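You operate a simulated robot arm through the tools that you are given. There is no shell and no other tool. Be economical: measure what you need, move in short steps, check, and stop when the job is done.

You are at the controls of a simulated two-armed robot. One attempt, no reset.

## Task
Fetch the file from the window side of the loading table and set it on the top of the stock bench. Take the green tin on the open stretch of the belt and put it away on the top of the stock bench. Take the steel weight on the window side of the loading table and put it away on the top of the stock bench. Put the green job card on the window side of the loading table. Take the wire basket from the top of the steel bench and leave it on the top of the steel table. Take the flanged pipe marked "A1" from the top of the steel bench and leave it on the shelf under the steel table. Fetch the pipe joint that says "H2" from the top of the steel bench and stand it on the top of the stock bench. Shut the top rack drawer. Open the blue drawer, take the pipe saddle that says "L4" from the top of the steel table and put it in the inside of the blue drawer, then shut the drawer. Put the guide block marked "G3" from the top of the steel bench on the blanking plate. Turn the press dial to 5. Take the finned tube on the exit belt and put it away on the middle shelf of the rack. The order is free. Set down upright: green job card, wire basket, flanged pipe, pipe joint.

Only the result counts: the job must be done as asked and must still hold three seconds after the hand-in. Knocking over, shifting, dropping, spilling or breaking anything else fails it.

## Robot
Two 6-joint arms with two-finger grippers on one trunk, on a base that drives. Base frame: it is fixed to the floor where the robot stands at the start and does not move with it; the origin is under the middle of the robot, x ahead of it, y to its left, z up. Units: m, degrees, N and s.
The left shoulder is at the start at [0.03, 0.178, 1.113], the right one opposite. With the tool pointing down near the work surface each hand reaches from about 0.54 to 0.8 m from the robot's upright axis, wherever it stands, measured 20 degrees to its own side. Places, roughly: blanking plate (5x10x2 cm) [-1, -1.3, 0.9]; blue drawer [-0.9, -4.2, 0.8]; file (21x3x3 cm) [0.6, -0.1, 0.9]; finned tube [0.75, 12.75, 1]; flanged pipe [-1, -2, 1]; green job card [0.75, -1, 1.25]; green tin [0.75, -0.25, 1]; guide block [-1, -1, 1]; inside of the blue drawer [-1, -4.2, 0.8]; middle shelf of the rack [1.8, 15.5, 1.1]; pipe joint [-1, -2, 1]; pipe saddle [-1, -3.5, 1]; press dial [2.5, -4.4, 1.2]; shelf under the steel table [-1.1, -3.5, 0.5]; steel weight [0.5, -0.75, 1]; top of the steel table [-1.1, -3.5, 0.9]; top of the stock bench [-1.1, -4.8, 0.9]; top rack drawer [-0.8, -3, 1]; window side of the loading table (125x25 cm) [0.58, -0.32, 0.92]; wire basket [-0.75, -1.75, 1]. Payload 2.54 kg a hand.
The tool frame of a hand sits at the grasp point between the pads (the TCP): z along the fingers, y along the line on which they close. The tips reach 0.03 m beyond it. Largest opening 0.116 m; the body of the gripper starts 0.095 m behind the TCP.
Orientation is that of the tool frame in the base frame, as a unit quaternion [x, y, z, w]. With the fingers straight down and closing along the base's y, the tool's x points along the base's -x, its y along +y and its z along -z.

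## Interface
- The arms move only by the tool drive_tool. It takes "left_motion", "right_motion" or both (then of equal length, played together; a hand with none holds still); each is a list that holds one entry, the list of rows, each a list of 7 numbers: the shift along the base's x, y, z in m, then the turn, a rotation vector about the base's x, y, z in degrees, then the opening, from 0 (shut) to 1 (fully open). In form: [[[x, y, z, rx, ry, rz, fingers], ...]]. A call has 1 to 12 rows; each row shifts and turns the commanded pose from where the row before left it. A row lasts 0.2 s, in which the tool goes at most 0.05 m and 8.6 degrees; a call with a longer step from one row to the next is refused whole, and so is a gripper value outside its range. Where a pose cannot be reached the arm comes as near as it can. A force on the tool above 40 N (or 10 N above the force at the start of the call, whichever is more), or a blocked arm, ends the call early, and 0.2 s more pass. The fingers move at their own pace (about 0.153 m/s each) and stop on an object; they squeeze with about 34 N. The grip force told is the motor's: it shows also when the fingers shut on nothing. Time passes only in rows, and 0.2 s behind the last, so rows that do not move let the fingers close. The reply holds the time, the measured pose of the TCP, the force on the tool along the base axes, the opening and the grip force, in the units named above and with some noise, with the torque about the TCP (base axes, N m) and any sound that the robot's microphone picked up, and new pictures: "views" is both (left out), scene, wrist or none (wrist: the cameras of the hands that moved).
- Cameras (640 x 400 px; columns grow to the right, rows downward): "scene" is now at [0.0335, -0.0176, 1.8243]; the picture's right is [-0.27, -0.96, 0.00], its down [-0.83, 0.24, -0.51] and it looks along [0.49, -0.14, -0.86] (base axes); focal length 253 px, centre (320, 200). "left" rides on the left gripper at [0.069, 0.015, -0.122] in its tool frame; the picture's right is [-0.21, 0.98, 0.00], its down [-0.83, -0.18, -0.53] and it looks along [-0.52, -0.11, 0.85] (tool axes); focal length 251 px, centre (320, 200). "right" rides on the right gripper at [0.069, -0.015, -0.122] in its tool frame; the picture's right is [0.21, 0.98, 0.00], its down [-0.83, 0.18, -0.53] and it looks along [-0.52, 0.11, 0.85] (tool axes); focal length 251 px, centre (320, 200). There is no depth. A picture from a camera that has moved, and an enlarged one, comes with that camera's place and axes in the base frame and with its lens.
- raise_lower(by): slides the trunk up (or, below 0, down) by that many m; the arms and the scene camera ride with it, the base frame stays. It gives what a move gives, with no picture.
- roll_base(legs): drives the robot by 1 to 6 legs, each [ahead, left, turn to the left] in m, m and degrees, along the robot's own axes; the way and the turn of a leg run together, so that a leg with both is an arc; at most 1.5 m and 180 degrees a leg. The arms and the cameras ride along, it lands a little off, and it stops where it bumps. It gives what a move gives, and a new picture of the scene camera.
- pan_tilt(pan, tilt): turns the head with the scene camera to pan (to the left, within 143 degrees either way) and tilt (down, from -29 to 69), counted from straight ahead of the robot. It gives what a move gives, and a new picture of the scene camera.
- zoom(camera, box): a new picture of the part [left, top, right, bottom] of that camera's present view, enlarged. No time passes.
- hand_in(): hands the job in; it is judged then, once.

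Go step by step. Nothing tells you exact positions but the pictures and the camera data: compare them with the known pose of the tool, close in by small moves and look again before you grip or let go. The budget is 567 turns and 360 pictures, counting those below and the enlarged ones. Unless the task says otherwise, let go and move clear before handing in, and close with one line.

The tools are called after "Request:" as a command line: name --argument value ..., lists and objects as JSON in quotes. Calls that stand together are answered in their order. drive_tool: Moves the arms, as the interface text tells. Its arguments: {"type":"object","properties":{"left_motion":{"type":"array","items":{"type":"array","items":{"type":"array","items":{"type":"number"}}}},"right_motion":{"type":"array","items":{"type":"array","items":{"type":"array","items":{"type":"number"}}}},"views":{"type":"string","enum":["both","scene","wrist","none"]}},"required":[]} The other tools are called the same way: raise_lower (by) slides the trunk up or down; roll_base (legs) drives the base; pan_tilt (pan, tilt) turns the head that bears the scene camera; zoom (camera, box) takes an enlarged picture of a part of a camera's view; hand_in () hands the job in.

At the start:

```text
t: 0.0
left_tool_pos: [0.5761, -0.091, 1.2412]
left_tool_rot: [0.0, 1.0, 0.0, 0.0]
left_ft_force: [-0.5, -0.4, 0.0]
left_moment: [0.01, 0.01, 0.02]
left_width: 0.1158
left_gripper_force: 0.0
right_tool_pos: [0.3694, -0.4, 1.1634]
right_tool_rot: [0.0, 1.0, 0.0, 0.0]
right_ft_force: [0.4, 0.0, 0.0]
right_moment: [0.02, -0.02, 0.0]
right_width: 0.1156
right_gripper_force: 0.0
trunk travel left (down, up): [-0.325, 0.215]
robot x, y, heading: [0.0001, 0.0023, -0.2]
head pan, tilt: [-15.9, 59.2]
```

scene: 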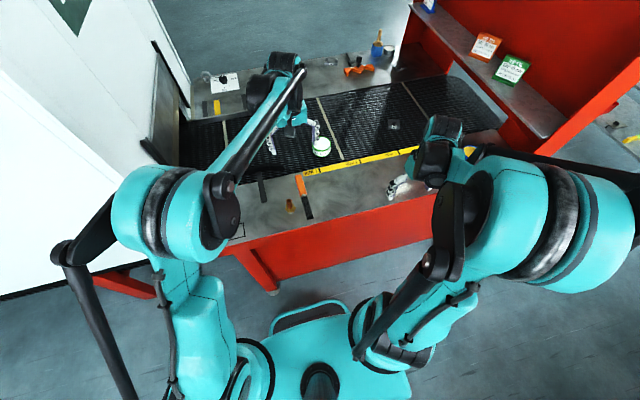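
right: 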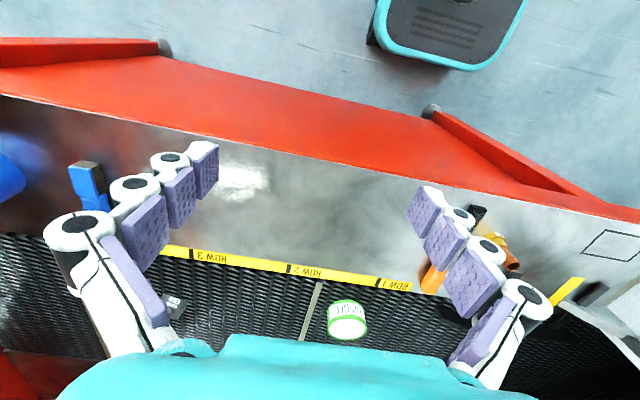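
left: 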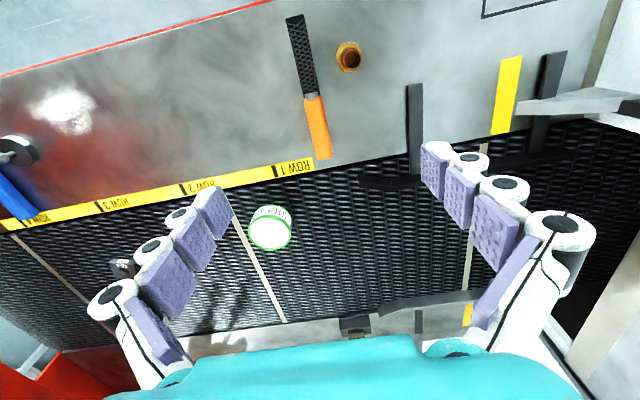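

I see the loading table ahead with the file, green tin, and the card shelf on the right. I'll take closer looks before moving.

Request:
zoom --camera "scene" --box '[200, 40, 440, 230]'

Request:
pan_tilt --pan -50 --tilt 45

```text
2.11 times, centred on (320, 135) of scene
camera zoom: at [0.0335, -0.0176, 1.8243], right [-0.27, -0.96, 0.0], down [-0.83, 0.24, -0.51], along [0.49, -0.14, -0.86], focal length 532 px, centre (320, 337)
```

zoom: 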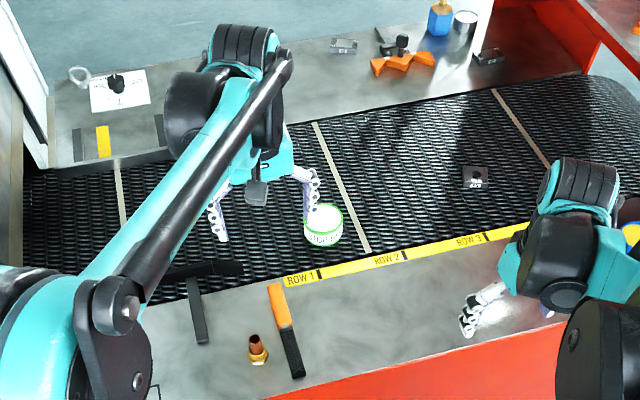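

```text
t: 1.0
left_tool_pos: [0.5771, -0.0909, 1.2418]
left_tool_rot: [0.001, 1.0, 0.0, 0.001]
left_ft_force: [0.8, -0.3, -0.3]
left_moment: [0.01, 0.03, 0.02]
left_width: 0.1161
left_gripper_force: 0.1
right_tool_pos: [0.3682, -0.3999, 1.1645]
right_tool_rot: [0.0, 1.0, -0.001, 0.0]
right_ft_force: [-0.7, 0.5, 0.7]
right_moment: [0.02, 0.0, 0.01]
right_width: 0.1161
right_gripper_force: 0.0
trunk travel left (down, up): [-0.325, 0.215]
robot x, y, heading: [0.0007, 0.0007, 0.1]
head pan, tilt: [-50.0, 45.0]
camera scene: at [0.0208, -0.0613, 1.8427], right [-0.77, -0.64, 0.0], down [-0.46, 0.54, -0.71], along [0.45, -0.54, -0.71], focal length 253 px, centre (320, 200)
```

scene: 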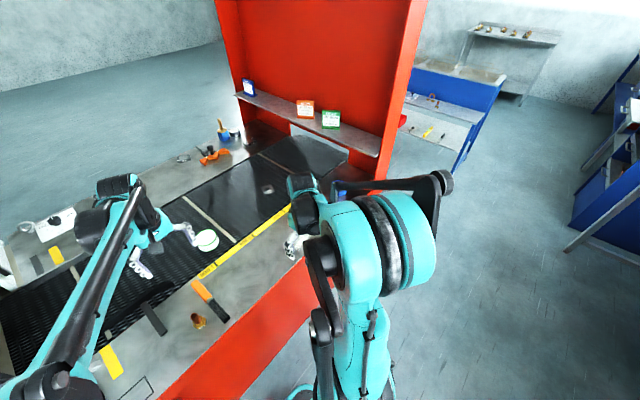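

I see the card shelf on the red panel and other benches beyond. Zooming on the card and panning on to survey.

Request:
zoom --camera "scene" --box '[220, 60, 420, 185]'

Request:
pan_tilt --pan -110 --tilt 25

Request:
pan_tilt --pan -143 --tilt 25

Request:
pan_tilt --pan 80 --tilt 15

```text
3.20 times, centred on (320, 122) of scene
camera zoom: at [0.0208, -0.0613, 1.8427], right [-0.77, -0.64, 0.0], down [-0.46, 0.54, -0.71], along [0.45, -0.54, -0.71], focal length 809 px, centre (320, 448)
```

zoom: 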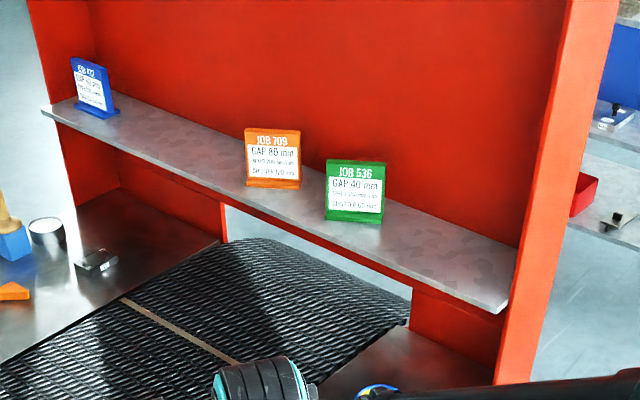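

```text
t: 2.3
left_tool_pos: [0.5773, -0.0898, 1.2402]
left_tool_rot: [0.0, 1.0, 0.0, 0.0]
left_ft_force: [-0.7, 0.0, 0.2]
left_moment: [-0.01, -0.02, -0.02]
left_width: 0.1161
left_gripper_force: 0.0
right_tool_pos: [0.3689, -0.4006, 1.1636]
right_tool_rot: [0.0, 1.0, -0.001, 0.0]
right_ft_force: [0.3, 0.0, 0.4]
right_moment: [0.05, -0.04, 0.02]
right_width: 0.116
right_gripper_force: 0.0
trunk travel left (down, up): [-0.325, 0.215]
robot x, y, heading: [0.0021, -0.0001, 0.0]
head pan, tilt: [-110.0, 25.0]
camera scene: at [-0.0629, -0.0857, 1.8733], right [-0.94, 0.34, 0.0], down [0.14, 0.4, -0.91], along [-0.31, -0.85, -0.42], focal length 253 px, centre (320, 200)
```

scene: 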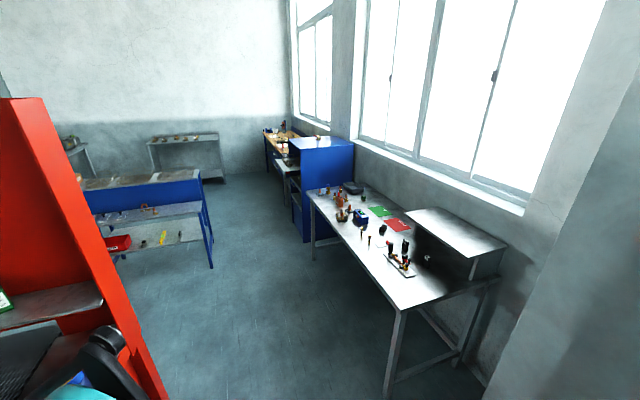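

```text
t: 3.3
left_tool_pos: [0.577, -0.0902, 1.2411]
left_tool_rot: [0.0, 1.0, 0.0, 0.0]
left_ft_force: [-0.5, -0.4, 0.0]
left_moment: [-0.01, 0.0, 0.0]
left_width: 0.1158
left_gripper_force: 0.1
right_tool_pos: [0.3693, -0.4, 1.1659]
right_tool_rot: [0.0, 1.0, -0.001, 0.0]
right_ft_force: [0.5, -0.9, -0.2]
right_moment: [-0.01, 0.02, -0.03]
right_width: 0.1157
right_gripper_force: 0.1
trunk travel left (down, up): [-0.325, 0.215]
robot x, y, heading: [0.0061, -0.0014, -0.2]
head pan, tilt: [-143.0, 25.0]
camera scene: at [-0.105, -0.0546, 1.8734], right [-0.6, 0.8, 0.0], down [0.34, 0.25, -0.91], along [-0.72, -0.55, -0.42], focal length 253 px, centre (320, 200)
```

scene: 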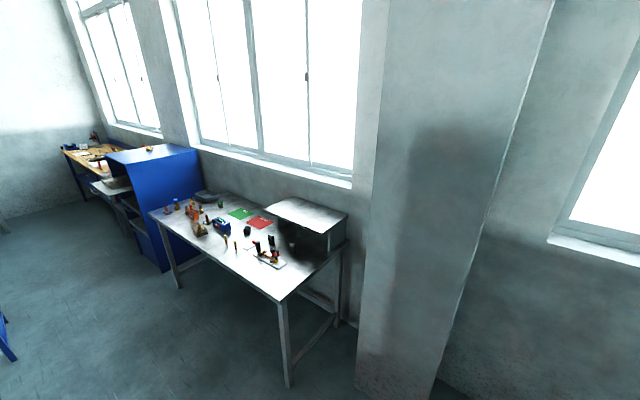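

```text
t: 6.5
left_tool_pos: [0.5775, -0.0923, 1.241]
left_tool_rot: [0.0, 1.0, -0.001, -0.001]
left_ft_force: [0.4, 0.6, 0.3]
left_moment: [-0.01, -0.03, -0.02]
left_width: 0.1161
left_gripper_force: 0.1
right_tool_pos: [0.3677, -0.3995, 1.1657]
right_tool_rot: [0.0, 1.0, -0.001, 0.0]
right_ft_force: [-0.2, 0.2, 0.2]
right_moment: [0.04, -0.01, -0.01]
right_width: 0.1157
right_gripper_force: 0.0
trunk travel left (down, up): [-0.325, 0.215]
robot x, y, heading: [0.0004, 0.0028, 0.0]
head pan, tilt: [80.0, 15.0]
camera scene: at [-0.0152, 0.0929, 1.8896], right [0.98, -0.17, 0.0], down [-0.05, -0.25, -0.97], along [0.17, 0.95, -0.26], focal length 253 px, centre (320, 200)
```

scene: 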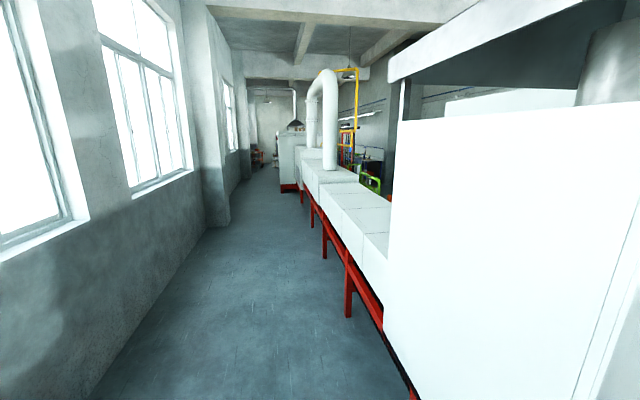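

The room layout is clear: corridor to +y along the oven, steel bench, table and stock bench along the windows to -y. First I'll ready the hands for picking the card off the red shelf.

Request:
drive_tool --left_motion '[[[0, 0.025, 0.01, 0, 0, 0, 1], [0, 0.025, 0.01, 0, 0, 0, 1], [0, 0.025, 0.01, 0, 0, 0, 1], [0, 0.025, 0.01, 0, 0, 0, 1], [0, 0.025, 0.01, 0, 0, 0, 1], [0, 0.025, 0.01, 0, 0, 0, 1], [0, 0.0, 0, 0, 0, 0, 1], [0, 0, 0, 0, 0, 0, 1]]]' --right_motion '[[[0.02, 0.0, 0.045, 0, 0, 0, 1], [0.02, 0.0, 0.045, 0, 0, 0, 1], [0.02, 0.0, 0.045, 0, 0, 0, 1], [0.03, 0.01, 0.035, 0, 0, 0, 1], [0.035, 0.015, 0.03, 0, 0, 0, 1], [0.035, 0.02, 0.025, 0, 0, 0, 1], [0.035, 0.025, 0.02, 0, 0, 0, 1], [0.035, 0.03, 0.01, 0, 0, 0, 1]]]' --views "none"

Request:
roll_base --legs '[[0.05, -0.5, 0]]'

Request:
pan_tilt --pan -35 --tilt 50

```text
t: 8.3
left_tool_pos: [0.5808, 0.0602, 1.2998]
left_tool_rot: [-0.001, 1.0, 0.0, -0.001]
left_ft_force: [-0.1, -0.4, 0.2]
left_moment: [-0.02, 0.06, 0.04]
left_width: 0.1161
left_gripper_force: 0.0
right_tool_pos: [0.6005, -0.2978, 1.4183]
right_tool_rot: [0.0, 1.0, -0.001, -0.001]
right_ft_force: [0.5, 0.0, 0.2]
right_moment: [-0.02, 0.04, -0.02]
right_width: 0.116
right_gripper_force: 0.0
trunk travel left (down, up): [-0.325, 0.215]
robot x, y, heading: [-0.0011, 0.0055, -0.1]
head pan, tilt: [80.0, 15.0]
```

```text
t: 11.2
left_tool_pos: [0.6269, -0.4404, 1.301]
left_tool_rot: [0.001, 1.0, 0.0, 0.0]
left_ft_force: [-0.2, 0.0, 0.3]
left_moment: [0.03, 0.02, 0.0]
left_width: 0.1159
left_gripper_force: 0.1
right_tool_pos: [0.6482, -0.7989, 1.4196]
right_tool_rot: [0.0, 1.0, 0.0, 0.0]
right_ft_force: [0.3, 0.6, -0.4]
right_moment: [0.02, 0.0, 0.0]
right_width: 0.1161
right_gripper_force: 0.2
trunk travel left (down, up): [-0.325, 0.215]
robot x, y, heading: [0.051, -0.498, 0.3]
head pan, tilt: [80.0, 15.0]
camera scene: at [0.0345, -0.4051, 1.8896], right [0.98, -0.18, 0.0], down [-0.05, -0.25, -0.97], along [0.17, 0.95, -0.26], focal length 253 px, centre (320, 200)
```

scene: 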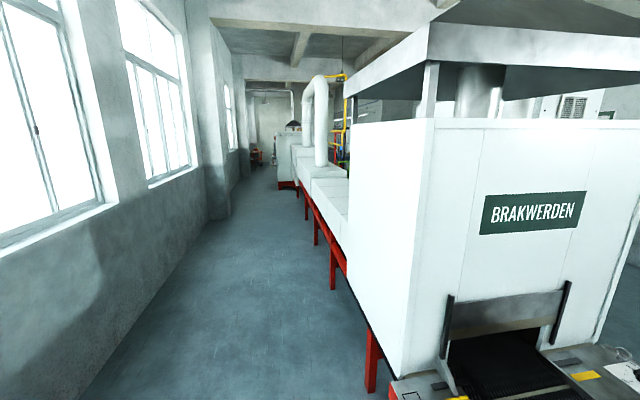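

```text
t: 13.2
left_tool_pos: [0.6275, -0.44, 1.3014]
left_tool_rot: [0.001, 1.0, -0.001, 0.0]
left_ft_force: [0.1, -0.1, 0.4]
left_moment: [-0.01, 0.01, 0.02]
left_width: 0.1162
left_gripper_force: 0.1
right_tool_pos: [0.6473, -0.7984, 1.4205]
right_tool_rot: [0.001, 1.0, 0.0, 0.0]
right_ft_force: [0.0, -0.1, -0.5]
right_moment: [0.03, 0.02, 0.0]
right_width: 0.116
right_gripper_force: 0.2
trunk travel left (down, up): [-0.325, 0.215]
robot x, y, heading: [0.0494, -0.5003, 0.1]
head pan, tilt: [-35.0, 50.0]
camera scene: at [0.0811, -0.541, 1.8359], right [-0.58, -0.82, 0.0], down [-0.63, 0.44, -0.64], along [0.53, -0.37, -0.77], focal length 253 px, centre (320, 200)
```

scene: 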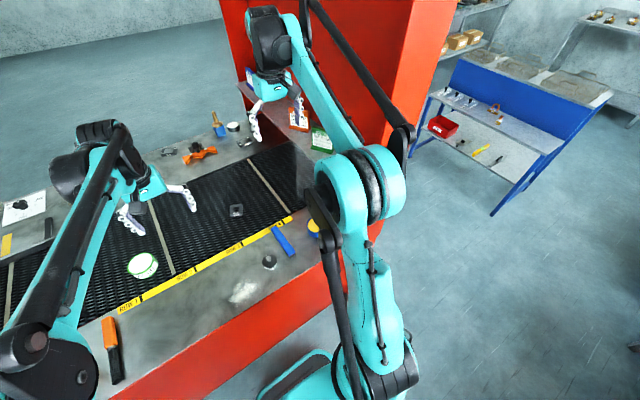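

Base is in position; card lies ahead of the right hand. I'll bring the right hand nearer with a wrist view.

Request:
drive_tool --right_motion '[[[0.03, -0.03, 0, 0, 0, 0, 1], [0.03, -0.03, 0, 0, 0, 0, 1]]]' --views "wrist"

```text
t: 13.8
left_tool_pos: [0.6296, -0.4421, 1.3009]
left_tool_rot: [0.001, 1.0, 0.001, -0.001]
left_ft_force: [0.8, -0.5, -0.3]
left_moment: [0.03, 0.03, -0.03]
left_width: 0.1159
left_gripper_force: 0.0
right_tool_pos: [0.711, -0.861, 1.4176]
right_tool_rot: [0.001, 1.0, 0.001, -0.001]
right_ft_force: [0.0, 0.0, -0.1]
right_moment: [0.07, 0.06, 0.03]
right_width: 0.116
right_gripper_force: 0.0
trunk travel left (down, up): [-0.325, 0.215]
robot x, y, heading: [0.0503, -0.4976, -0.3]
head pan, tilt: [-35.0, 50.0]
camera right: at [0.6413, -0.876, 1.542], right [-0.21, 0.98, 0.0], down [0.83, 0.18, 0.53], along [0.52, 0.11, -0.85], focal length 251 px, centre (320, 200)
```

right: 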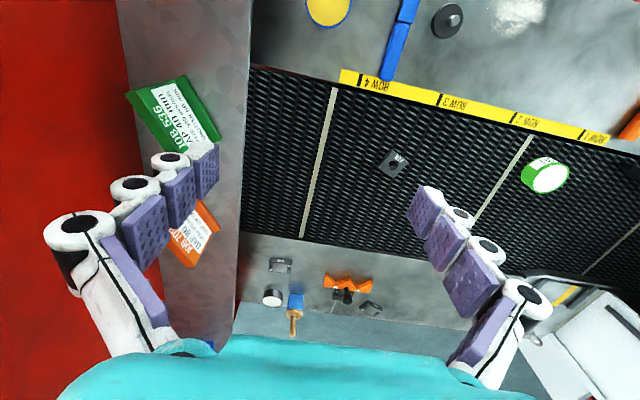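

I see the green card turned somewhat about the vertical. Zooming for its outline.

Request:
zoom --camera "right" --box '[80, 50, 280, 175]'

Request:
zoom --camera "scene" --box '[230, 60, 390, 160]'

```text
3.20 times, centred on (180, 112) of right
camera zoom: at [0.6413, -0.876, 1.542], right [-0.21, 0.98, 0.0], down [0.83, 0.18, 0.53], along [0.52, 0.11, -0.85], focal length 805 px, centre (768, 480)
```

zoom: 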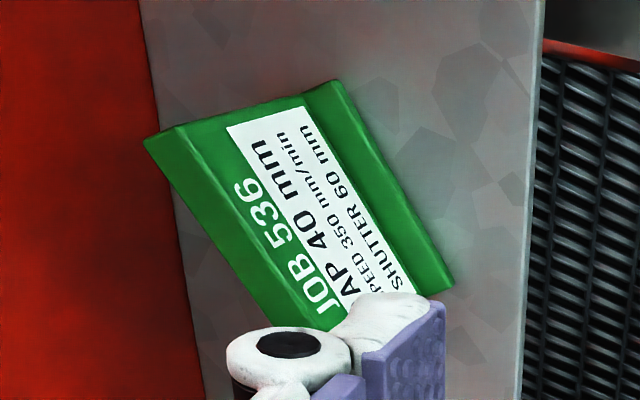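

```text
4.00 times, centred on (310, 110) of scene
camera zoom: at [0.0845, -0.5432, 1.8357], right [-0.58, -0.82, 0.0], down [-0.63, 0.44, -0.64], along [0.52, -0.37, -0.77], focal length 1012 px, centre (360, 560)
```

zoom: 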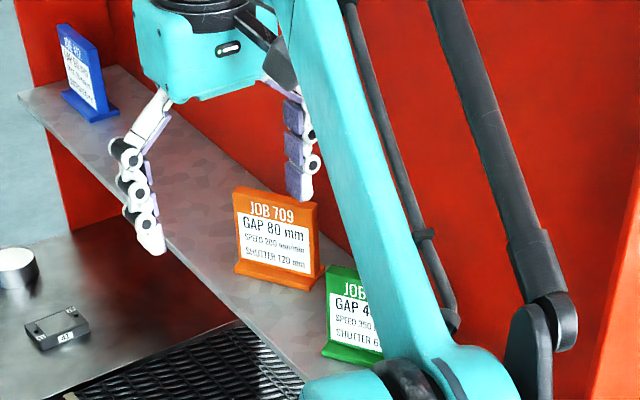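

Card top edge is about at (0.755, -1.044, 1.255), turned 30° about vertical. Moving over it and turning the hand to match.

Request:
drive_tool --right_motion '[[[0.01, -0.037, 0, 0, 0, 7.5, 0.6], [0.01, -0.037, 0, 0, 0, 7.5, 0.6], [0.01, -0.037, -0.01, 0, 0, 7.5, 0.6], [0.01, -0.037, -0.02, 0, 0, 7.5, 0.6], [0.004, -0.035, -0.028, 0, 0, 0, 0.6]]]' --views "both"

```text
t: 14.9
left_tool_pos: [0.6291, -0.4407, 1.3008]
left_tool_rot: [0.001, 1.0, 0.001, -0.001]
left_ft_force: [-0.3, -0.2, 0.2]
left_moment: [0.02, 0.01, 0.01]
left_width: 0.1159
left_gripper_force: 0.0
right_tool_pos: [0.6958, -1.0222, 1.3237]
right_tool_rot: [-0.258, 0.966, 0.002, -0.001]
right_ft_force: [0.0, -1.2, -0.6]
right_moment: [0.01, -0.01, 0.0]
right_width: 0.0697
right_gripper_force: 0.0
right hand out of reach, approached as far as the arm can: row 1, 2, 3
trunk travel left (down, up): [-0.325, 0.215]
robot x, y, heading: [0.0518, -0.4968, 0.2]
head pan, tilt: [-35.0, 50.0]
camera scene: at [0.0811, -0.5429, 1.8358], right [-0.58, -0.82, 0.0], down [-0.63, 0.44, -0.64], along [0.53, -0.37, -0.77], focal length 253 px, centre (320, 200)
camera right: at [0.6433, -1.0691, 1.4479], right [-0.67, 0.74, 0.0], down [0.63, 0.57, 0.53], along [0.39, 0.36, -0.85], focal length 251 px, centre (320, 200)
```

scene: 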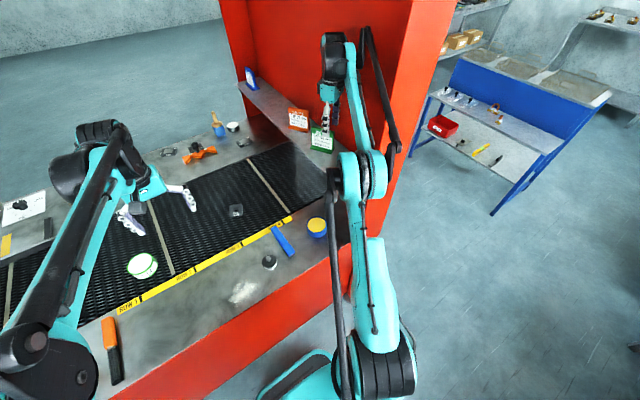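
right: 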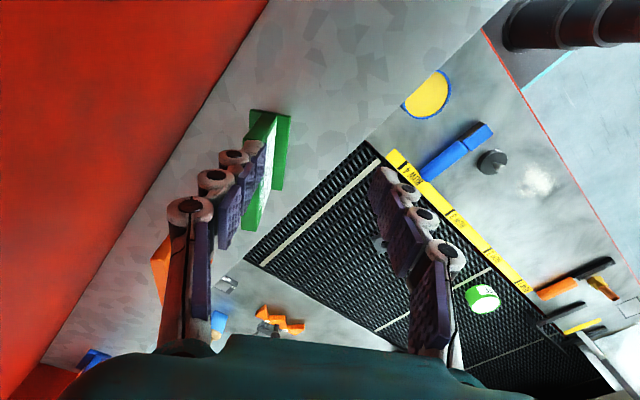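

The arm fell short, so I'll pull the hand back a little and bring the base nearer.

Request:
drive_tool --right_motion '[[[-0.015, 0.045, 0.01, 0, 0, 0, 0.6], [-0.015, 0.045, 0.01, 0, 0, 0, 0.6], [-0.015, 0.045, 0.01, 0, 0, 0, 0.6], [0, 0, 0, 0, 0, 0, 0.6]]]' --views "none"

Request:
roll_base --legs '[[0.04, -0.13, 0]]'

```text
t: 15.9
left_tool_pos: [0.6278, -0.4413, 1.3012]
left_tool_rot: [0.002, 1.0, 0.0, 0.0]
left_ft_force: [0.0, -0.6, 0.0]
left_moment: [0.03, 0.04, 0.02]
left_width: 0.1162
left_gripper_force: 0.1
right_tool_pos: [0.6499, -0.8867, 1.3554]
right_tool_rot: [-0.257, 0.966, 0.001, -0.001]
right_ft_force: [0.8, -0.4, -0.4]
right_moment: [0.05, 0.04, 0.0]
right_width: 0.0696
right_gripper_force: 0.1
trunk travel left (down, up): [-0.325, 0.215]
robot x, y, heading: [0.0471, -0.5003, 0.1]
head pan, tilt: [-35.0, 50.0]
```

```text
t: 17.3
left_tool_pos: [0.6673, -0.5692, 1.3023]
left_tool_rot: [0.001, 1.0, 0.0, 0.0]
left_ft_force: [0.0, -0.5, -0.8]
left_moment: [0.03, -0.02, -0.02]
left_width: 0.1156
left_gripper_force: 0.0
right_tool_pos: [0.6895, -1.0152, 1.357]
right_tool_rot: [-0.258, 0.966, 0.0, 0.0]
right_ft_force: [0.3, -0.4, -0.5]
right_moment: [0.03, -0.01, -0.02]
right_width: 0.0696
right_gripper_force: 0.1
trunk travel left (down, up): [-0.325, 0.215]
robot x, y, heading: [0.0902, -0.6275, -0.3]
head pan, tilt: [-35.0, 50.0]
camera scene: at [0.1204, -0.671, 1.8359], right [-0.58, -0.82, 0.0], down [-0.63, 0.44, -0.64], along [0.53, -0.37, -0.77], focal length 253 px, centre (320, 200)
```

scene: 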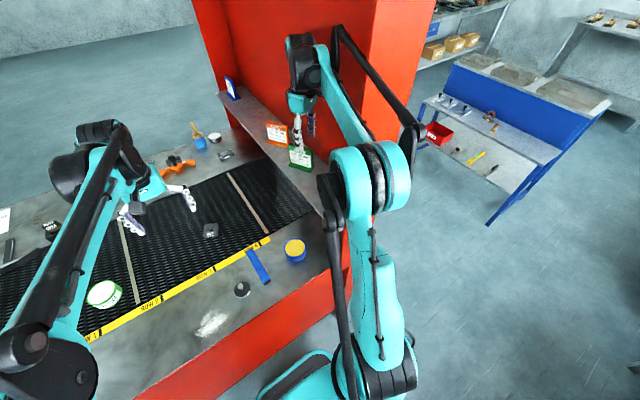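

Now aligned nearer; I move the hand above the card's centre and check with the wrist view.

Request:
drive_tool --right_motion '[[[0.03, -0.014, 0, 0, 0, 0, 0.6], [0.035, -0.015, 0, 0, 0, 0, 0.6], [0, 0, -0.03, 0, 0, 0, 0.6]]]' --views "wrist"

```text
t: 18.1
left_tool_pos: [0.6645, -0.5696, 1.3031]
left_tool_rot: [0.001, 1.0, 0.0, 0.001]
left_ft_force: [0.9, -0.4, 0.1]
left_moment: [-0.03, -0.06, -0.01]
left_width: 0.116
left_gripper_force: 0.1
right_tool_pos: [0.7536, -1.0437, 1.3255]
right_tool_rot: [-0.258, 0.966, -0.002, 0.001]
right_ft_force: [0.3, -0.9, 1.0]
right_moment: [-0.03, -0.04, 0.0]
right_width: 0.0698
right_gripper_force: 0.0
trunk travel left (down, up): [-0.325, 0.215]
robot x, y, heading: [0.0911, -0.6267, 0.1]
head pan, tilt: [-35.0, 50.0]
camera right: at [0.7013, -1.0908, 1.4502], right [-0.67, 0.74, 0.0], down [0.62, 0.57, 0.53], along [0.4, 0.36, -0.85], focal length 251 px, centre (320, 200)
```

right: 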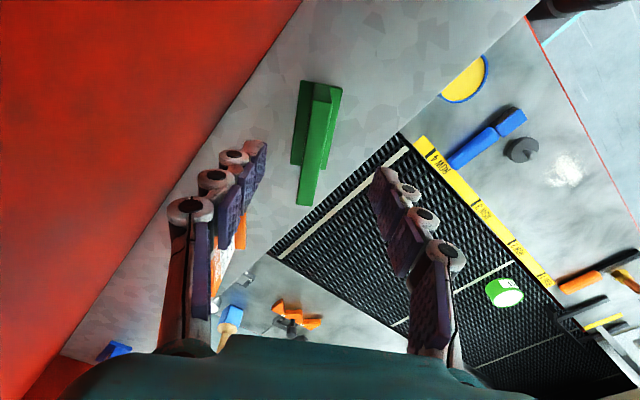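

The hand is aligned over the card's top edge. I lower and grip.

Request:
drive_tool --right_motion '[[[0, 0, -0.045, 0, 0, 0, 0.6], [0, 0, -0.045, 0, 0, 0, 0.6], [0, 0, 0, 0, 0, 0, 0.2], [0, 0, 0, 0, 0, 0, 0], [0, 0, 0, 0, 0, 0, 0]]]' --views "wrist"

```text
t: 19.3
left_tool_pos: [0.6661, -0.5692, 1.3005]
left_tool_rot: [0.001, 1.0, 0.0, 0.0]
left_ft_force: [0.5, 1.1, 0.0]
left_moment: [0.02, 0.0, 0.01]
left_width: 0.1162
left_gripper_force: 0.0
right_tool_pos: [0.7535, -1.0433, 1.2363]
right_tool_rot: [-0.258, 0.966, 0.0, 0.0]
right_ft_force: [-0.4, 0.1, -0.2]
right_moment: [0.0, 0.03, -0.01]
right_width: 0.0149
right_gripper_force: 33.8
trunk travel left (down, up): [-0.325, 0.215]
robot x, y, heading: [0.0878, -0.6287, -0.2]
head pan, tilt: [-35.0, 50.0]
camera right: at [0.7026, -1.0908, 1.36], right [-0.67, 0.74, 0.0], down [0.63, 0.57, 0.53], along [0.39, 0.36, -0.85], focal length 251 px, centre (320, 200)
```

right: 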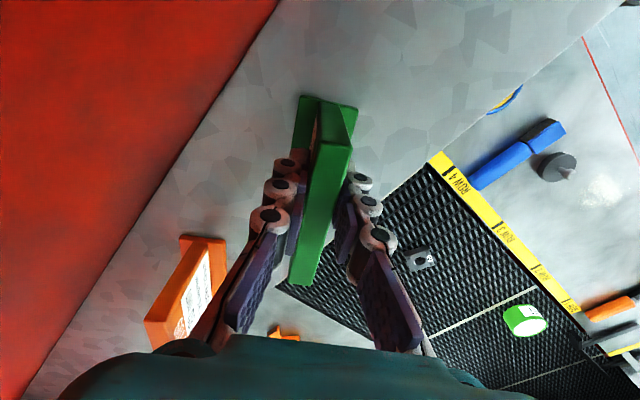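

Card gripped (15 mm). Lifting and moving clear of the shelf, then driving back to the free part of the table.

Request:
drive_tool --right_motion '[[[0, 0, 0.045, 0, 0, 0, 0], [0, 0, 0.045, 0, 0, 0, 0], [0, 0.01, 0.03, 0, 0, 0, 0], [-0.02, 0.04, 0, 0, 0, -7.5, 0], [-0.02, 0.04, 0, 0, 0, -7.5, 0], [-0.02, 0.04, 0, 0, 0, -7.5, 0], [-0.02, 0.04, 0, 0, 0, -7.5, 0]]]' --views "none"

Request:
roll_base --legs '[[-0.1, 0.4, 0]]'

Request:
pan_tilt --pan -20 --tilt 55

```text
t: 20.9
left_tool_pos: [0.665, -0.5679, 1.3017]
left_tool_rot: [0.001, 1.0, -0.001, 0.001]
left_ft_force: [-1.0, 0.5, -0.3]
left_moment: [-0.03, -0.01, 0.02]
left_width: 0.1162
left_gripper_force: 0.1
right_tool_pos: [0.6733, -0.8717, 1.3558]
right_tool_rot: [0.002, 1.0, -0.001, 0.001]
right_ft_force: [0.1, 0.8, -0.1]
right_moment: [-0.06, 0.01, 0.0]
right_width: 0.0
right_gripper_force: 28.4
trunk travel left (down, up): [-0.325, 0.215]
robot x, y, heading: [0.0924, -0.6268, -0.2]
head pan, tilt: [-35.0, 50.0]
```

```text
t: 23.4
left_tool_pos: [0.5679, -0.1713, 1.3011]
left_tool_rot: [0.001, 1.0, 0.0, 0.001]
left_ft_force: [0.2, 0.0, -0.8]
left_moment: [-0.06, 0.0, 0.02]
left_width: 0.116
left_gripper_force: 0.2
right_tool_pos: [0.5761, -0.4749, 1.3557]
right_tool_rot: [0.002, 1.0, 0.0, 0.001]
right_ft_force: [0.8, 0.7, 0.0]
right_moment: [-0.01, 0.02, -0.02]
right_width: 0.0
right_gripper_force: 28.6
trunk travel left (down, up): [-0.325, 0.215]
robot x, y, heading: [-0.0103, -0.2281, -0.3]
head pan, tilt: [-35.0, 50.0]
camera scene: at [0.0221, -0.2704, 1.8359], right [-0.58, -0.82, 0.0], down [-0.63, 0.44, -0.64], along [0.52, -0.37, -0.77], focal length 253 px, centre (320, 200)
```

scene: 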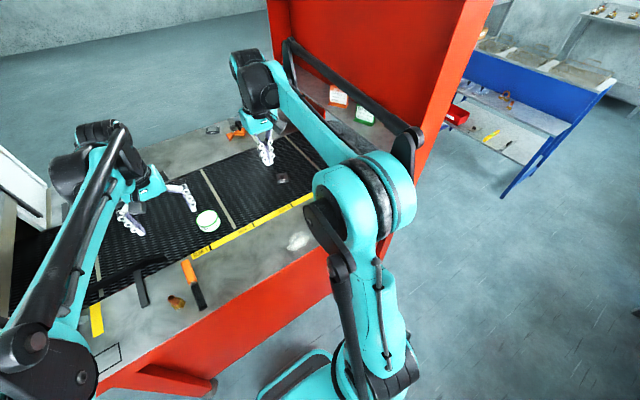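

```text
t: 24.2
left_tool_pos: [0.5674, -0.1714, 1.3019]
left_tool_rot: [0.001, 1.0, 0.0, 0.0]
left_ft_force: [0.8, 0.5, -0.7]
left_moment: [0.03, -0.04, -0.01]
left_width: 0.1162
left_gripper_force: 0.0
right_tool_pos: [0.5762, -0.4741, 1.3556]
right_tool_rot: [0.001, 1.0, 0.0, 0.0]
right_ft_force: [0.4, 0.1, -0.5]
right_moment: [0.03, 0.01, 0.0]
right_width: 0.0001
right_gripper_force: 28.9
trunk travel left (down, up): [-0.325, 0.215]
robot x, y, heading: [-0.0075, -0.2276, -0.2]
head pan, tilt: [-20.0, 55.0]
camera scene: at [0.0269, -0.2516, 1.8294], right [-0.35, -0.94, 0.0], down [-0.77, 0.28, -0.57], along [0.54, -0.2, -0.82], focal length 253 px, centre (320, 200)
```

scene: 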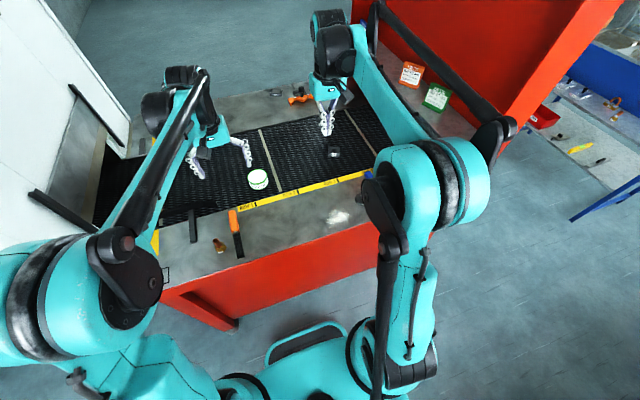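

The gripper came up empty; the card is still on the shelf. I'll zoom to check that it still stands.

Request:
zoom --camera "scene" --box '[370, 40, 500, 121]'

```text
4.92 times, centred on (435, 80) of scene
camera zoom: at [0.0269, -0.2516, 1.8294], right [-0.35, -0.94, 0.0], down [-0.77, 0.28, -0.57], along [0.54, -0.2, -0.82], focal length 1245 px, centre (-246, 788)
```

zoom: 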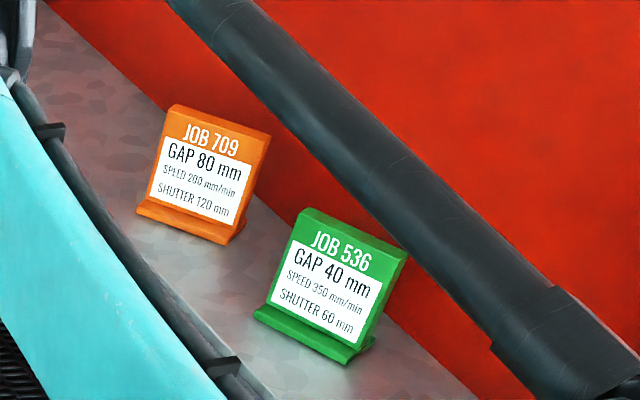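

The card still stands; its panel is wedge-shaped so a grip by the faces slips. I'll grip it across its side edges instead: turn the hand -60° and go back.

Request:
drive_tool --right_motion '[[[0, 0, 0, 0, 0, -7.5, 1], [0, 0, 0, 0, 0, -7.5, 1], [0, 0, 0, 0, 0, -7.5, 1], [0, 0, 0, 0, 0, -7.5, 1], [0, 0, 0, 0, 0, -7.5, 1], [0, 0, 0, 0, 0, -7.5, 1], [0, 0, 0, 0, 0, -7.5, 1], [0, 0, 0, 0, 0, -7.5, 1]]]' --views "none"

Request:
roll_base --legs '[[0.1, -0.4, 0]]'

Request:
drive_tool --right_motion '[[[0.02, -0.042, 0, 0, 0, 0, 1], [0.02, -0.042, 0, 0, 0, 0, 1], [0.02, -0.042, 0, 0, 0, 0, 1], [0.02, -0.044, 0, 0, 0, 0, 1]]]' --views "wrist"

```text
t: 26.0
left_tool_pos: [0.5676, -0.171, 1.3009]
left_tool_rot: [0.003, 1.0, 0.001, 0.0]
left_ft_force: [-0.7, 0.2, 0.4]
left_moment: [0.0, 0.01, -0.01]
left_width: 0.1162
left_gripper_force: 0.2
right_tool_pos: [0.576, -0.4745, 1.3558]
right_tool_rot: [0.502, 0.865, -0.001, 0.001]
right_ft_force: [-0.2, 0.3, 0.4]
right_moment: [0.02, 0.01, -0.05]
right_width: 0.116
right_gripper_force: 0.1
trunk travel left (down, up): [-0.325, 0.215]
robot x, y, heading: [-0.0092, -0.2268, -0.2]
head pan, tilt: [-20.0, 55.0]
```

```text
t: 28.6
left_tool_pos: [0.6655, -0.575, 1.3021]
left_tool_rot: [0.001, 1.0, 0.0, 0.0]
left_ft_force: [0.0, 0.2, 0.6]
left_moment: [0.04, 0.02, -0.02]
left_width: 0.116
left_gripper_force: 0.0
right_tool_pos: [0.6738, -0.8794, 1.3543]
right_tool_rot: [0.501, 0.865, 0.0, 0.0]
right_ft_force: [0.5, 0.0, 0.8]
right_moment: [-0.01, -0.01, 0.03]
right_width: 0.1158
right_gripper_force: 0.0
trunk travel left (down, up): [-0.325, 0.215]
robot x, y, heading: [0.0881, -0.6336, 0.0]
head pan, tilt: [-20.0, 55.0]
camera scene: at [0.1241, -0.6573, 1.8293], right [-0.34, -0.94, 0.0], down [-0.77, 0.28, -0.57], along [0.54, -0.2, -0.82], focal length 253 px, centre (320, 200)
```

scene: 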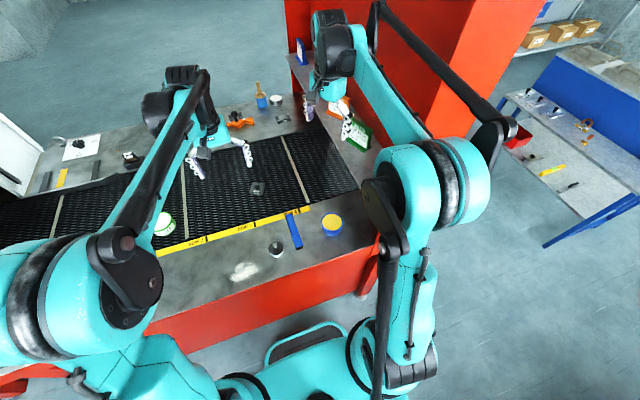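

```text
t: 29.6
left_tool_pos: [0.6665, -0.5784, 1.2998]
left_tool_rot: [0.0, 1.0, 0.001, -0.001]
left_ft_force: [0.2, 0.1, 0.8]
left_moment: [0.06, 0.04, -0.04]
left_width: 0.1161
left_gripper_force: 0.0
right_tool_pos: [0.755, -1.0508, 1.3529]
right_tool_rot: [0.5, 0.866, 0.0, 0.0]
right_ft_force: [0.6, 0.4, -1.2]
right_moment: [0.03, 0.0, -0.03]
right_width: 0.1161
right_gripper_force: 0.0
trunk travel left (down, up): [-0.325, 0.215]
robot x, y, heading: [0.0884, -0.6338, -0.2]
head pan, tilt: [-20.0, 55.0]
camera right: at [0.7085, -0.999, 1.4769], right [0.74, 0.67, 0.0], down [0.57, -0.63, 0.53], along [0.36, -0.39, -0.85], focal length 251 px, centre (320, 200)
```

right: 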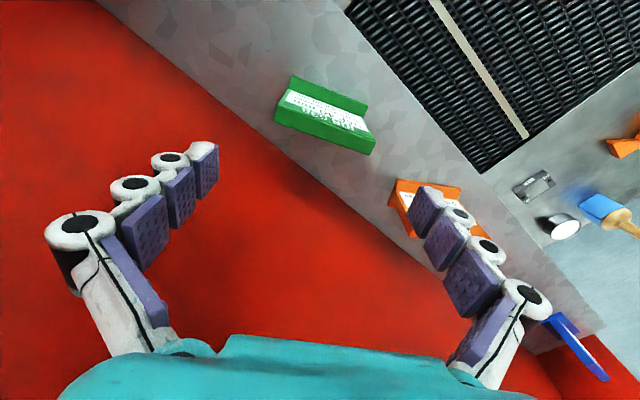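

Nearly above; the card is turned about 9° less than the hand. I correct, lower and look before gripping.

Request:
drive_tool --right_motion '[[[0, 0.008, -0.02, 0, 0, -8, 1], [0, 0, -0.045, 0, 0, 0, 1], [0, 0, -0.03, 0, 0, 0, 1]]]' --views "wrist"

```text
t: 30.4
left_tool_pos: [0.6645, -0.5744, 1.3013]
left_tool_rot: [0.001, 1.0, 0.0, 0.0]
left_ft_force: [-0.7, 0.0, -0.3]
left_moment: [-0.01, 0.02, 0.02]
left_width: 0.1161
left_gripper_force: 0.1
right_tool_pos: [0.7534, -1.0392, 1.2604]
right_tool_rot: [0.561, 0.828, -0.001, 0.0]
right_ft_force: [-0.3, -0.2, -1.0]
right_moment: [0.0, -0.01, 0.0]
right_width: 0.1159
right_gripper_force: 0.0
trunk travel left (down, up): [-0.325, 0.215]
robot x, y, heading: [0.0871, -0.6313, 0.1]
head pan, tilt: [-20.0, 55.0]
camera right: at [0.7136, -0.9809, 1.3843], right [0.83, 0.56, 0.0], down [0.48, -0.7, 0.53], along [0.3, -0.44, -0.85], focal length 251 px, centre (320, 200)
```

right: 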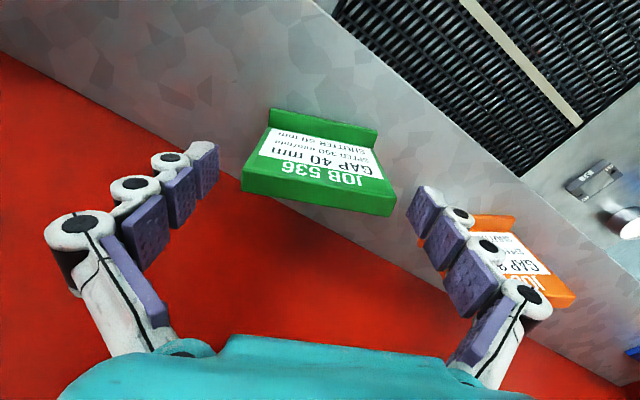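

Centred and aligned. Lowering and gripping across the sides.

Request:
drive_tool --right_motion '[[[0, 0.004, -0.045, 0, 0, 0, 1], [0, 0, 0, 0, 0, 0, 0.5], [0, 0, 0, 0, 0, 0, 0.3], [0, 0, 0, 0, 0, 0, 0], [0, 0, 0, 0, 0, 0, 0], [0, 0, 0.03, 0, 0, 0, 0], [0, 0, 0.03, 0, 0, 0, 0]]]' --views "wrist"

```text
t: 31.9
left_tool_pos: [0.6644, -0.5744, 1.3013]
left_tool_rot: [0.001, 1.0, 0.001, 0.001]
left_ft_force: [0.4, 0.1, 0.5]
left_moment: [0.0, 0.03, -0.03]
left_width: 0.1159
left_gripper_force: 0.2
right_tool_pos: [0.7516, -1.0363, 1.2762]
right_tool_rot: [0.56, 0.828, 0.0, 0.0]
right_ft_force: [0.4, 0.0, -0.7]
right_moment: [-0.03, 0.02, 0.01]
right_width: 0.0939
right_gripper_force: 33.6
trunk travel left (down, up): [-0.325, 0.215]
robot x, y, heading: [0.0844, -0.631, 0.0]
head pan, tilt: [-20.0, 55.0]
camera right: at [0.713, -0.9772, 1.399], right [0.83, 0.56, 0.0], down [0.48, -0.7, 0.53], along [0.3, -0.44, -0.85], focal length 251 px, centre (320, 200)
```

right: 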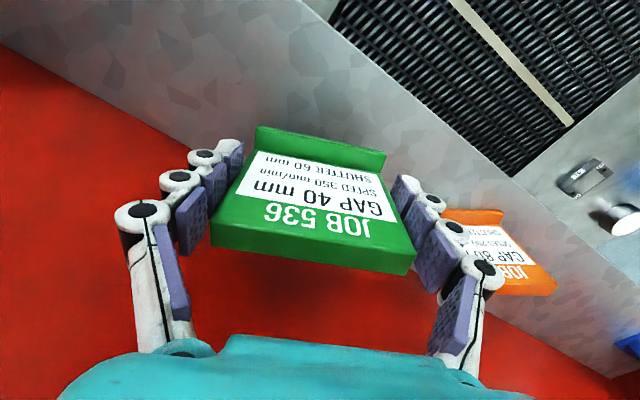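

The card is held. Lifting clear and driving back toward the free table section.

Request:
drive_tool --right_motion '[[[0, 0.01, 0.04, 0, 0, 0, 0], [-0.01, 0.04, 0.02, 0, 0, 0, 0], [-0.02, 0.04, 0, 0, 0, 0, 0], [-0.02, 0.04, 0, 0, 0, 0, 0], [-0.02, 0.04, 0, 0, 0, 0, 0]]]' --views "none"

Request:
roll_base --legs '[[-0.1, 0.4, 0]]'

Request:
drive_tool --right_motion '[[[0, 0.02, -0.045, 0, 0, 0, 0], [0, 0.02, -0.045, 0, 0, 0, 0], [0, 0, -0.045, 0, 0, 0, 0], [0, 0, -0.045, 0, 0, 0, 0]]]' --views "both"

```text
t: 33.1
left_tool_pos: [0.6641, -0.5728, 1.3014]
left_tool_rot: [0.001, 1.0, 0.0, 0.001]
left_ft_force: [-0.4, 0.6, -0.1]
left_moment: [0.02, -0.04, 0.02]
left_width: 0.116
left_gripper_force: 0.1
right_tool_pos: [0.6824, -0.8661, 1.3351]
right_tool_rot: [0.56, 0.828, -0.001, 0.001]
right_ft_force: [0.2, 0.5, -0.2]
right_moment: [-0.03, -0.03, -0.06]
right_width: 0.094
right_gripper_force: 34.7
trunk travel left (down, up): [-0.325, 0.215]
robot x, y, heading: [0.0894, -0.6325, -0.0]
head pan, tilt: [-20.0, 55.0]
```

```text
t: 35.7
left_tool_pos: [0.5646, -0.1722, 1.3021]
left_tool_rot: [0.0, 1.0, -0.001, 0.001]
left_ft_force: [0.0, -0.7, 0.1]
left_moment: [-0.01, 0.0, -0.02]
left_width: 0.1161
left_gripper_force: 0.1
right_tool_pos: [0.583, -0.4635, 1.3335]
right_tool_rot: [0.56, 0.829, -0.001, 0.0]
right_ft_force: [-0.1, -0.4, -0.6]
right_moment: [0.02, -0.02, 0.02]
right_width: 0.0937
right_gripper_force: 33.3
trunk travel left (down, up): [-0.325, 0.215]
robot x, y, heading: [-0.0115, -0.2321, -0.2]
head pan, tilt: [-20.0, 55.0]
camera scene: at [0.0232, -0.255, 1.8294], right [-0.34, -0.94, 0.0], down [-0.77, 0.28, -0.57], along [0.54, -0.2, -0.82], focal length 253 px, centre (320, 200)
```

scene: 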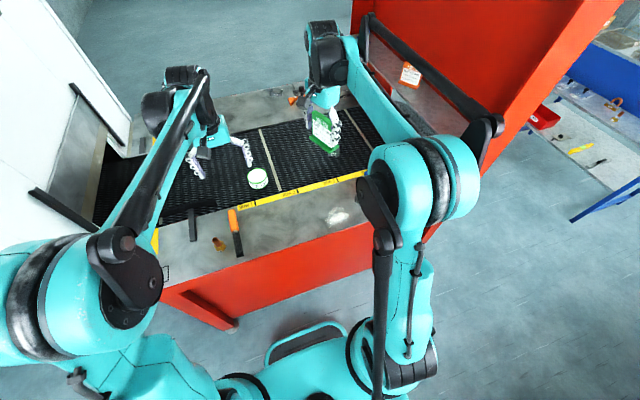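

```text
t: 36.7
left_tool_pos: [0.5658, -0.1721, 1.3014]
left_tool_rot: [0.0, 1.0, -0.001, 0.001]
left_ft_force: [0.0, 0.2, -1.1]
left_moment: [-0.01, 0.06, 0.01]
left_width: 0.116
left_gripper_force: 0.0
right_tool_pos: [0.5838, -0.4242, 1.1526]
right_tool_rot: [0.559, 0.829, -0.001, -0.001]
right_ft_force: [-0.2, 0.5, -1.7]
right_moment: [-0.01, 0.05, 0.0]
right_width: 0.094
right_gripper_force: 33.7
trunk travel left (down, up): [-0.325, 0.215]
robot x, y, heading: [-0.0098, -0.2317, 0.0]
head pan, tilt: [-20.0, 55.0]
camera scene: at [0.0251, -0.2553, 1.8293], right [-0.34, -0.94, 0.0], down [-0.77, 0.28, -0.57], along [0.54, -0.2, -0.82], focal length 253 px, centre (320, 200)
camera right: at [0.5441, -0.3662, 1.2765], right [0.83, 0.56, 0.0], down [0.48, -0.7, 0.53], along [0.3, -0.44, -0.85], focal length 251 px, centre (320, 200)
```

scene: 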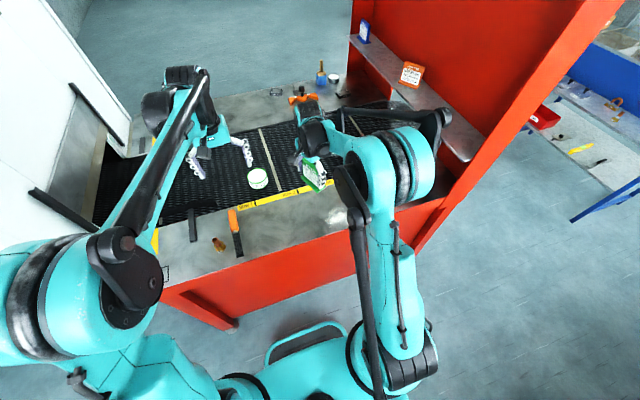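
right: 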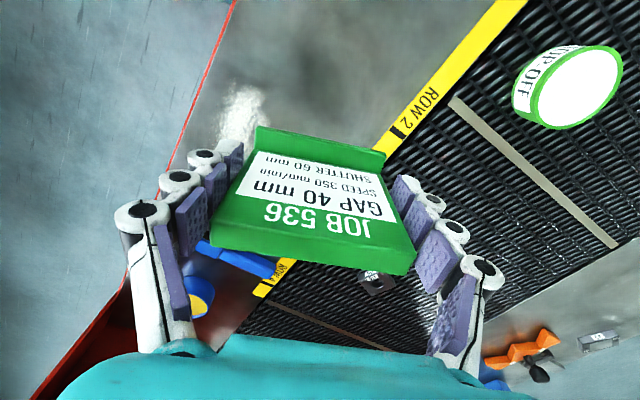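

Card over the free area at (0.58, -0.42). Lowering close to the table.

Request:
drive_tool --right_motion '[[[-0.005, 0, -0.045, 0, 0, 0, 0], [0, 0, -0.045, 0, 0, 0, 0], [0, 0, -0.045, 0, 0, 0, 0], [0, 0, -0.025, 0, 0, 0, 0], [0, 0, 0, 0, 0, 0, 0]]]' --views "both"

```text
t: 37.9
left_tool_pos: [0.5635, -0.172, 1.3026]
left_tool_rot: [0.0, 1.0, 0.0, 0.0]
left_ft_force: [-0.3, 0.5, -0.6]
left_moment: [-0.03, -0.01, 0.0]
left_width: 0.116
left_gripper_force: 0.0
right_tool_pos: [0.5764, -0.4251, 0.9957]
right_tool_rot: [0.559, 0.829, 0.0, 0.001]
right_ft_force: [-0.3, -0.6, -1.1]
right_moment: [0.0, -0.01, 0.01]
right_width: 0.0938
right_gripper_force: 33.9
trunk travel left (down, up): [-0.325, 0.215]
robot x, y, heading: [-0.0136, -0.2295, -0.0]
head pan, tilt: [-20.0, 55.0]
camera scene: at [0.0226, -0.2553, 1.8294], right [-0.34, -0.94, 0.0], down [-0.77, 0.28, -0.57], along [0.54, -0.2, -0.82], focal length 253 px, centre (320, 200)
camera right: at [0.5368, -0.367, 1.1186], right [0.83, 0.56, 0.0], down [0.48, -0.7, 0.53], along [0.3, -0.44, -0.85], focal length 251 px, centre (320, 200)
```

scene: 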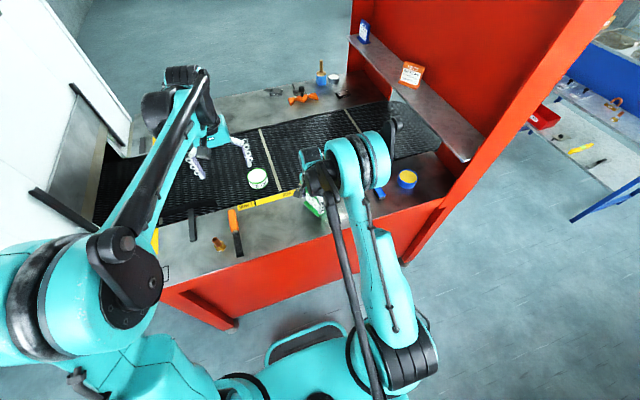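
right: 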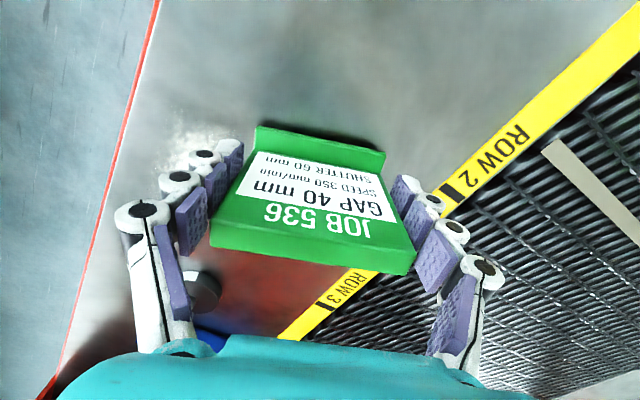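

Free area beneath. Lowering in small steps until contact.

Request:
drive_tool --right_motion '[[[0, 0, -0.01, 0, 0, 0, 0], [0, 0, -0.01, 0, 0, 0, 0], [0, 0, -0.006, 0, 0, 0, 0], [0, 0, 0, 0, 0, 0, 0]]]' --views "wrist"

```text
t: 38.9
left_tool_pos: [0.5621, -0.1718, 1.3017]
left_tool_rot: [0.0, 1.0, 0.0, 0.002]
left_ft_force: [-0.3, -0.3, 0.1]
left_moment: [0.0, 0.0, 0.01]
left_width: 0.1163
left_gripper_force: 0.1
right_tool_pos: [0.5764, -0.4237, 0.9696]
right_tool_rot: [0.559, 0.829, 0.0, 0.001]
right_ft_force: [-1.7, 0.5, 23.3]
right_moment: [-0.1, 0.04, -0.01]
right_width: 0.094
right_gripper_force: 33.7
trunk travel left (down, up): [-0.325, 0.215]
robot x, y, heading: [-0.0114, -0.2329, -0.1]
head pan, tilt: [-20.0, 55.0]
camera right: at [0.536, -0.3663, 1.0934], right [0.82, 0.57, 0.0], down [0.48, -0.7, 0.53], along [0.3, -0.44, -0.84], focal length 251 px, centre (320, 200)
```

right: 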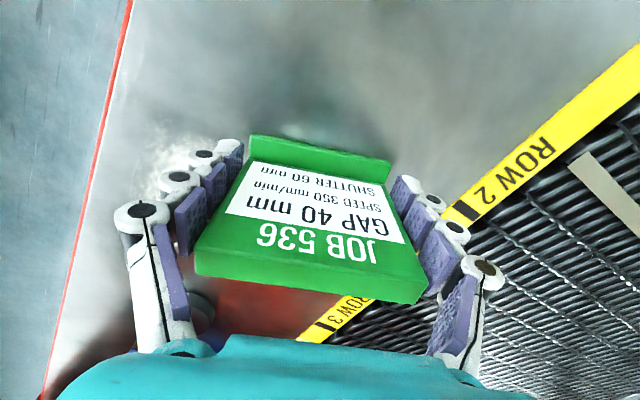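

Contact felt. Releasing and lifting clear.

Request:
drive_tool --right_motion '[[[0, 0, 0.002, 0, 0, 0, 0.9], [0, 0, 0, 0, 0, 0, 1], [0, 0, 0.03, 0, 0, 0, 1], [0, 0, 0.045, 0, 0, 0, 1], [0, 0, 0.045, 0, 0, 0, 1], [0, 0, 0.045, 0, 0, 0, 1]]]' --views "both"

```text
t: 40.3
left_tool_pos: [0.5623, -0.1719, 1.3025]
left_tool_rot: [0.0, 1.0, 0.0, 0.001]
left_ft_force: [0.4, -0.1, -0.2]
left_moment: [-0.01, 0.0, -0.01]
left_width: 0.1161
left_gripper_force: 0.0
right_tool_pos: [0.5767, -0.4255, 1.1359]
right_tool_rot: [0.559, 0.829, -0.001, 0.0]
right_ft_force: [-0.5, 0.2, -0.3]
right_moment: [-0.02, -0.03, 0.03]
right_width: 0.1159
right_gripper_force: 0.1
trunk travel left (down, up): [-0.325, 0.215]
robot x, y, heading: [-0.0146, -0.2273, 0.1]
head pan, tilt: [-20.0, 55.0]
camera scene: at [0.0215, -0.2549, 1.8294], right [-0.34, -0.94, 0.0], down [-0.77, 0.28, -0.57], along [0.54, -0.2, -0.82], focal length 253 px, centre (320, 200)
camera right: at [0.5366, -0.367, 1.2604], right [0.83, 0.56, 0.0], down [0.48, -0.7, 0.53], along [0.3, -0.44, -0.85], focal length 251 px, centre (320, 200)
```

scene: 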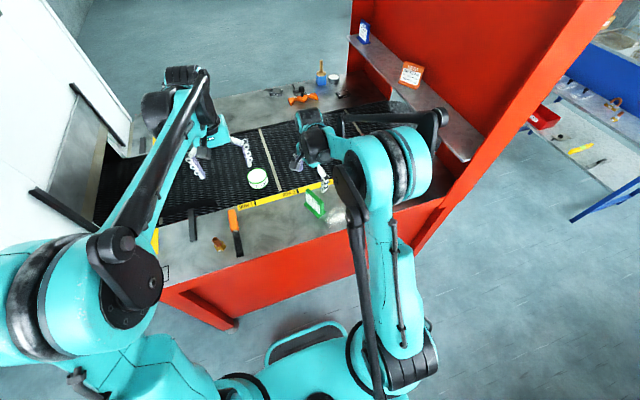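
right: 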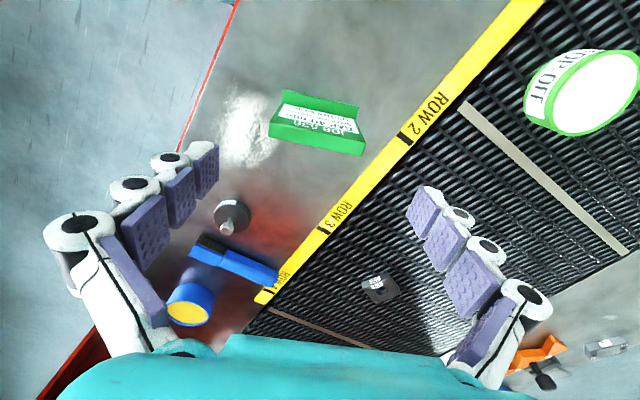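

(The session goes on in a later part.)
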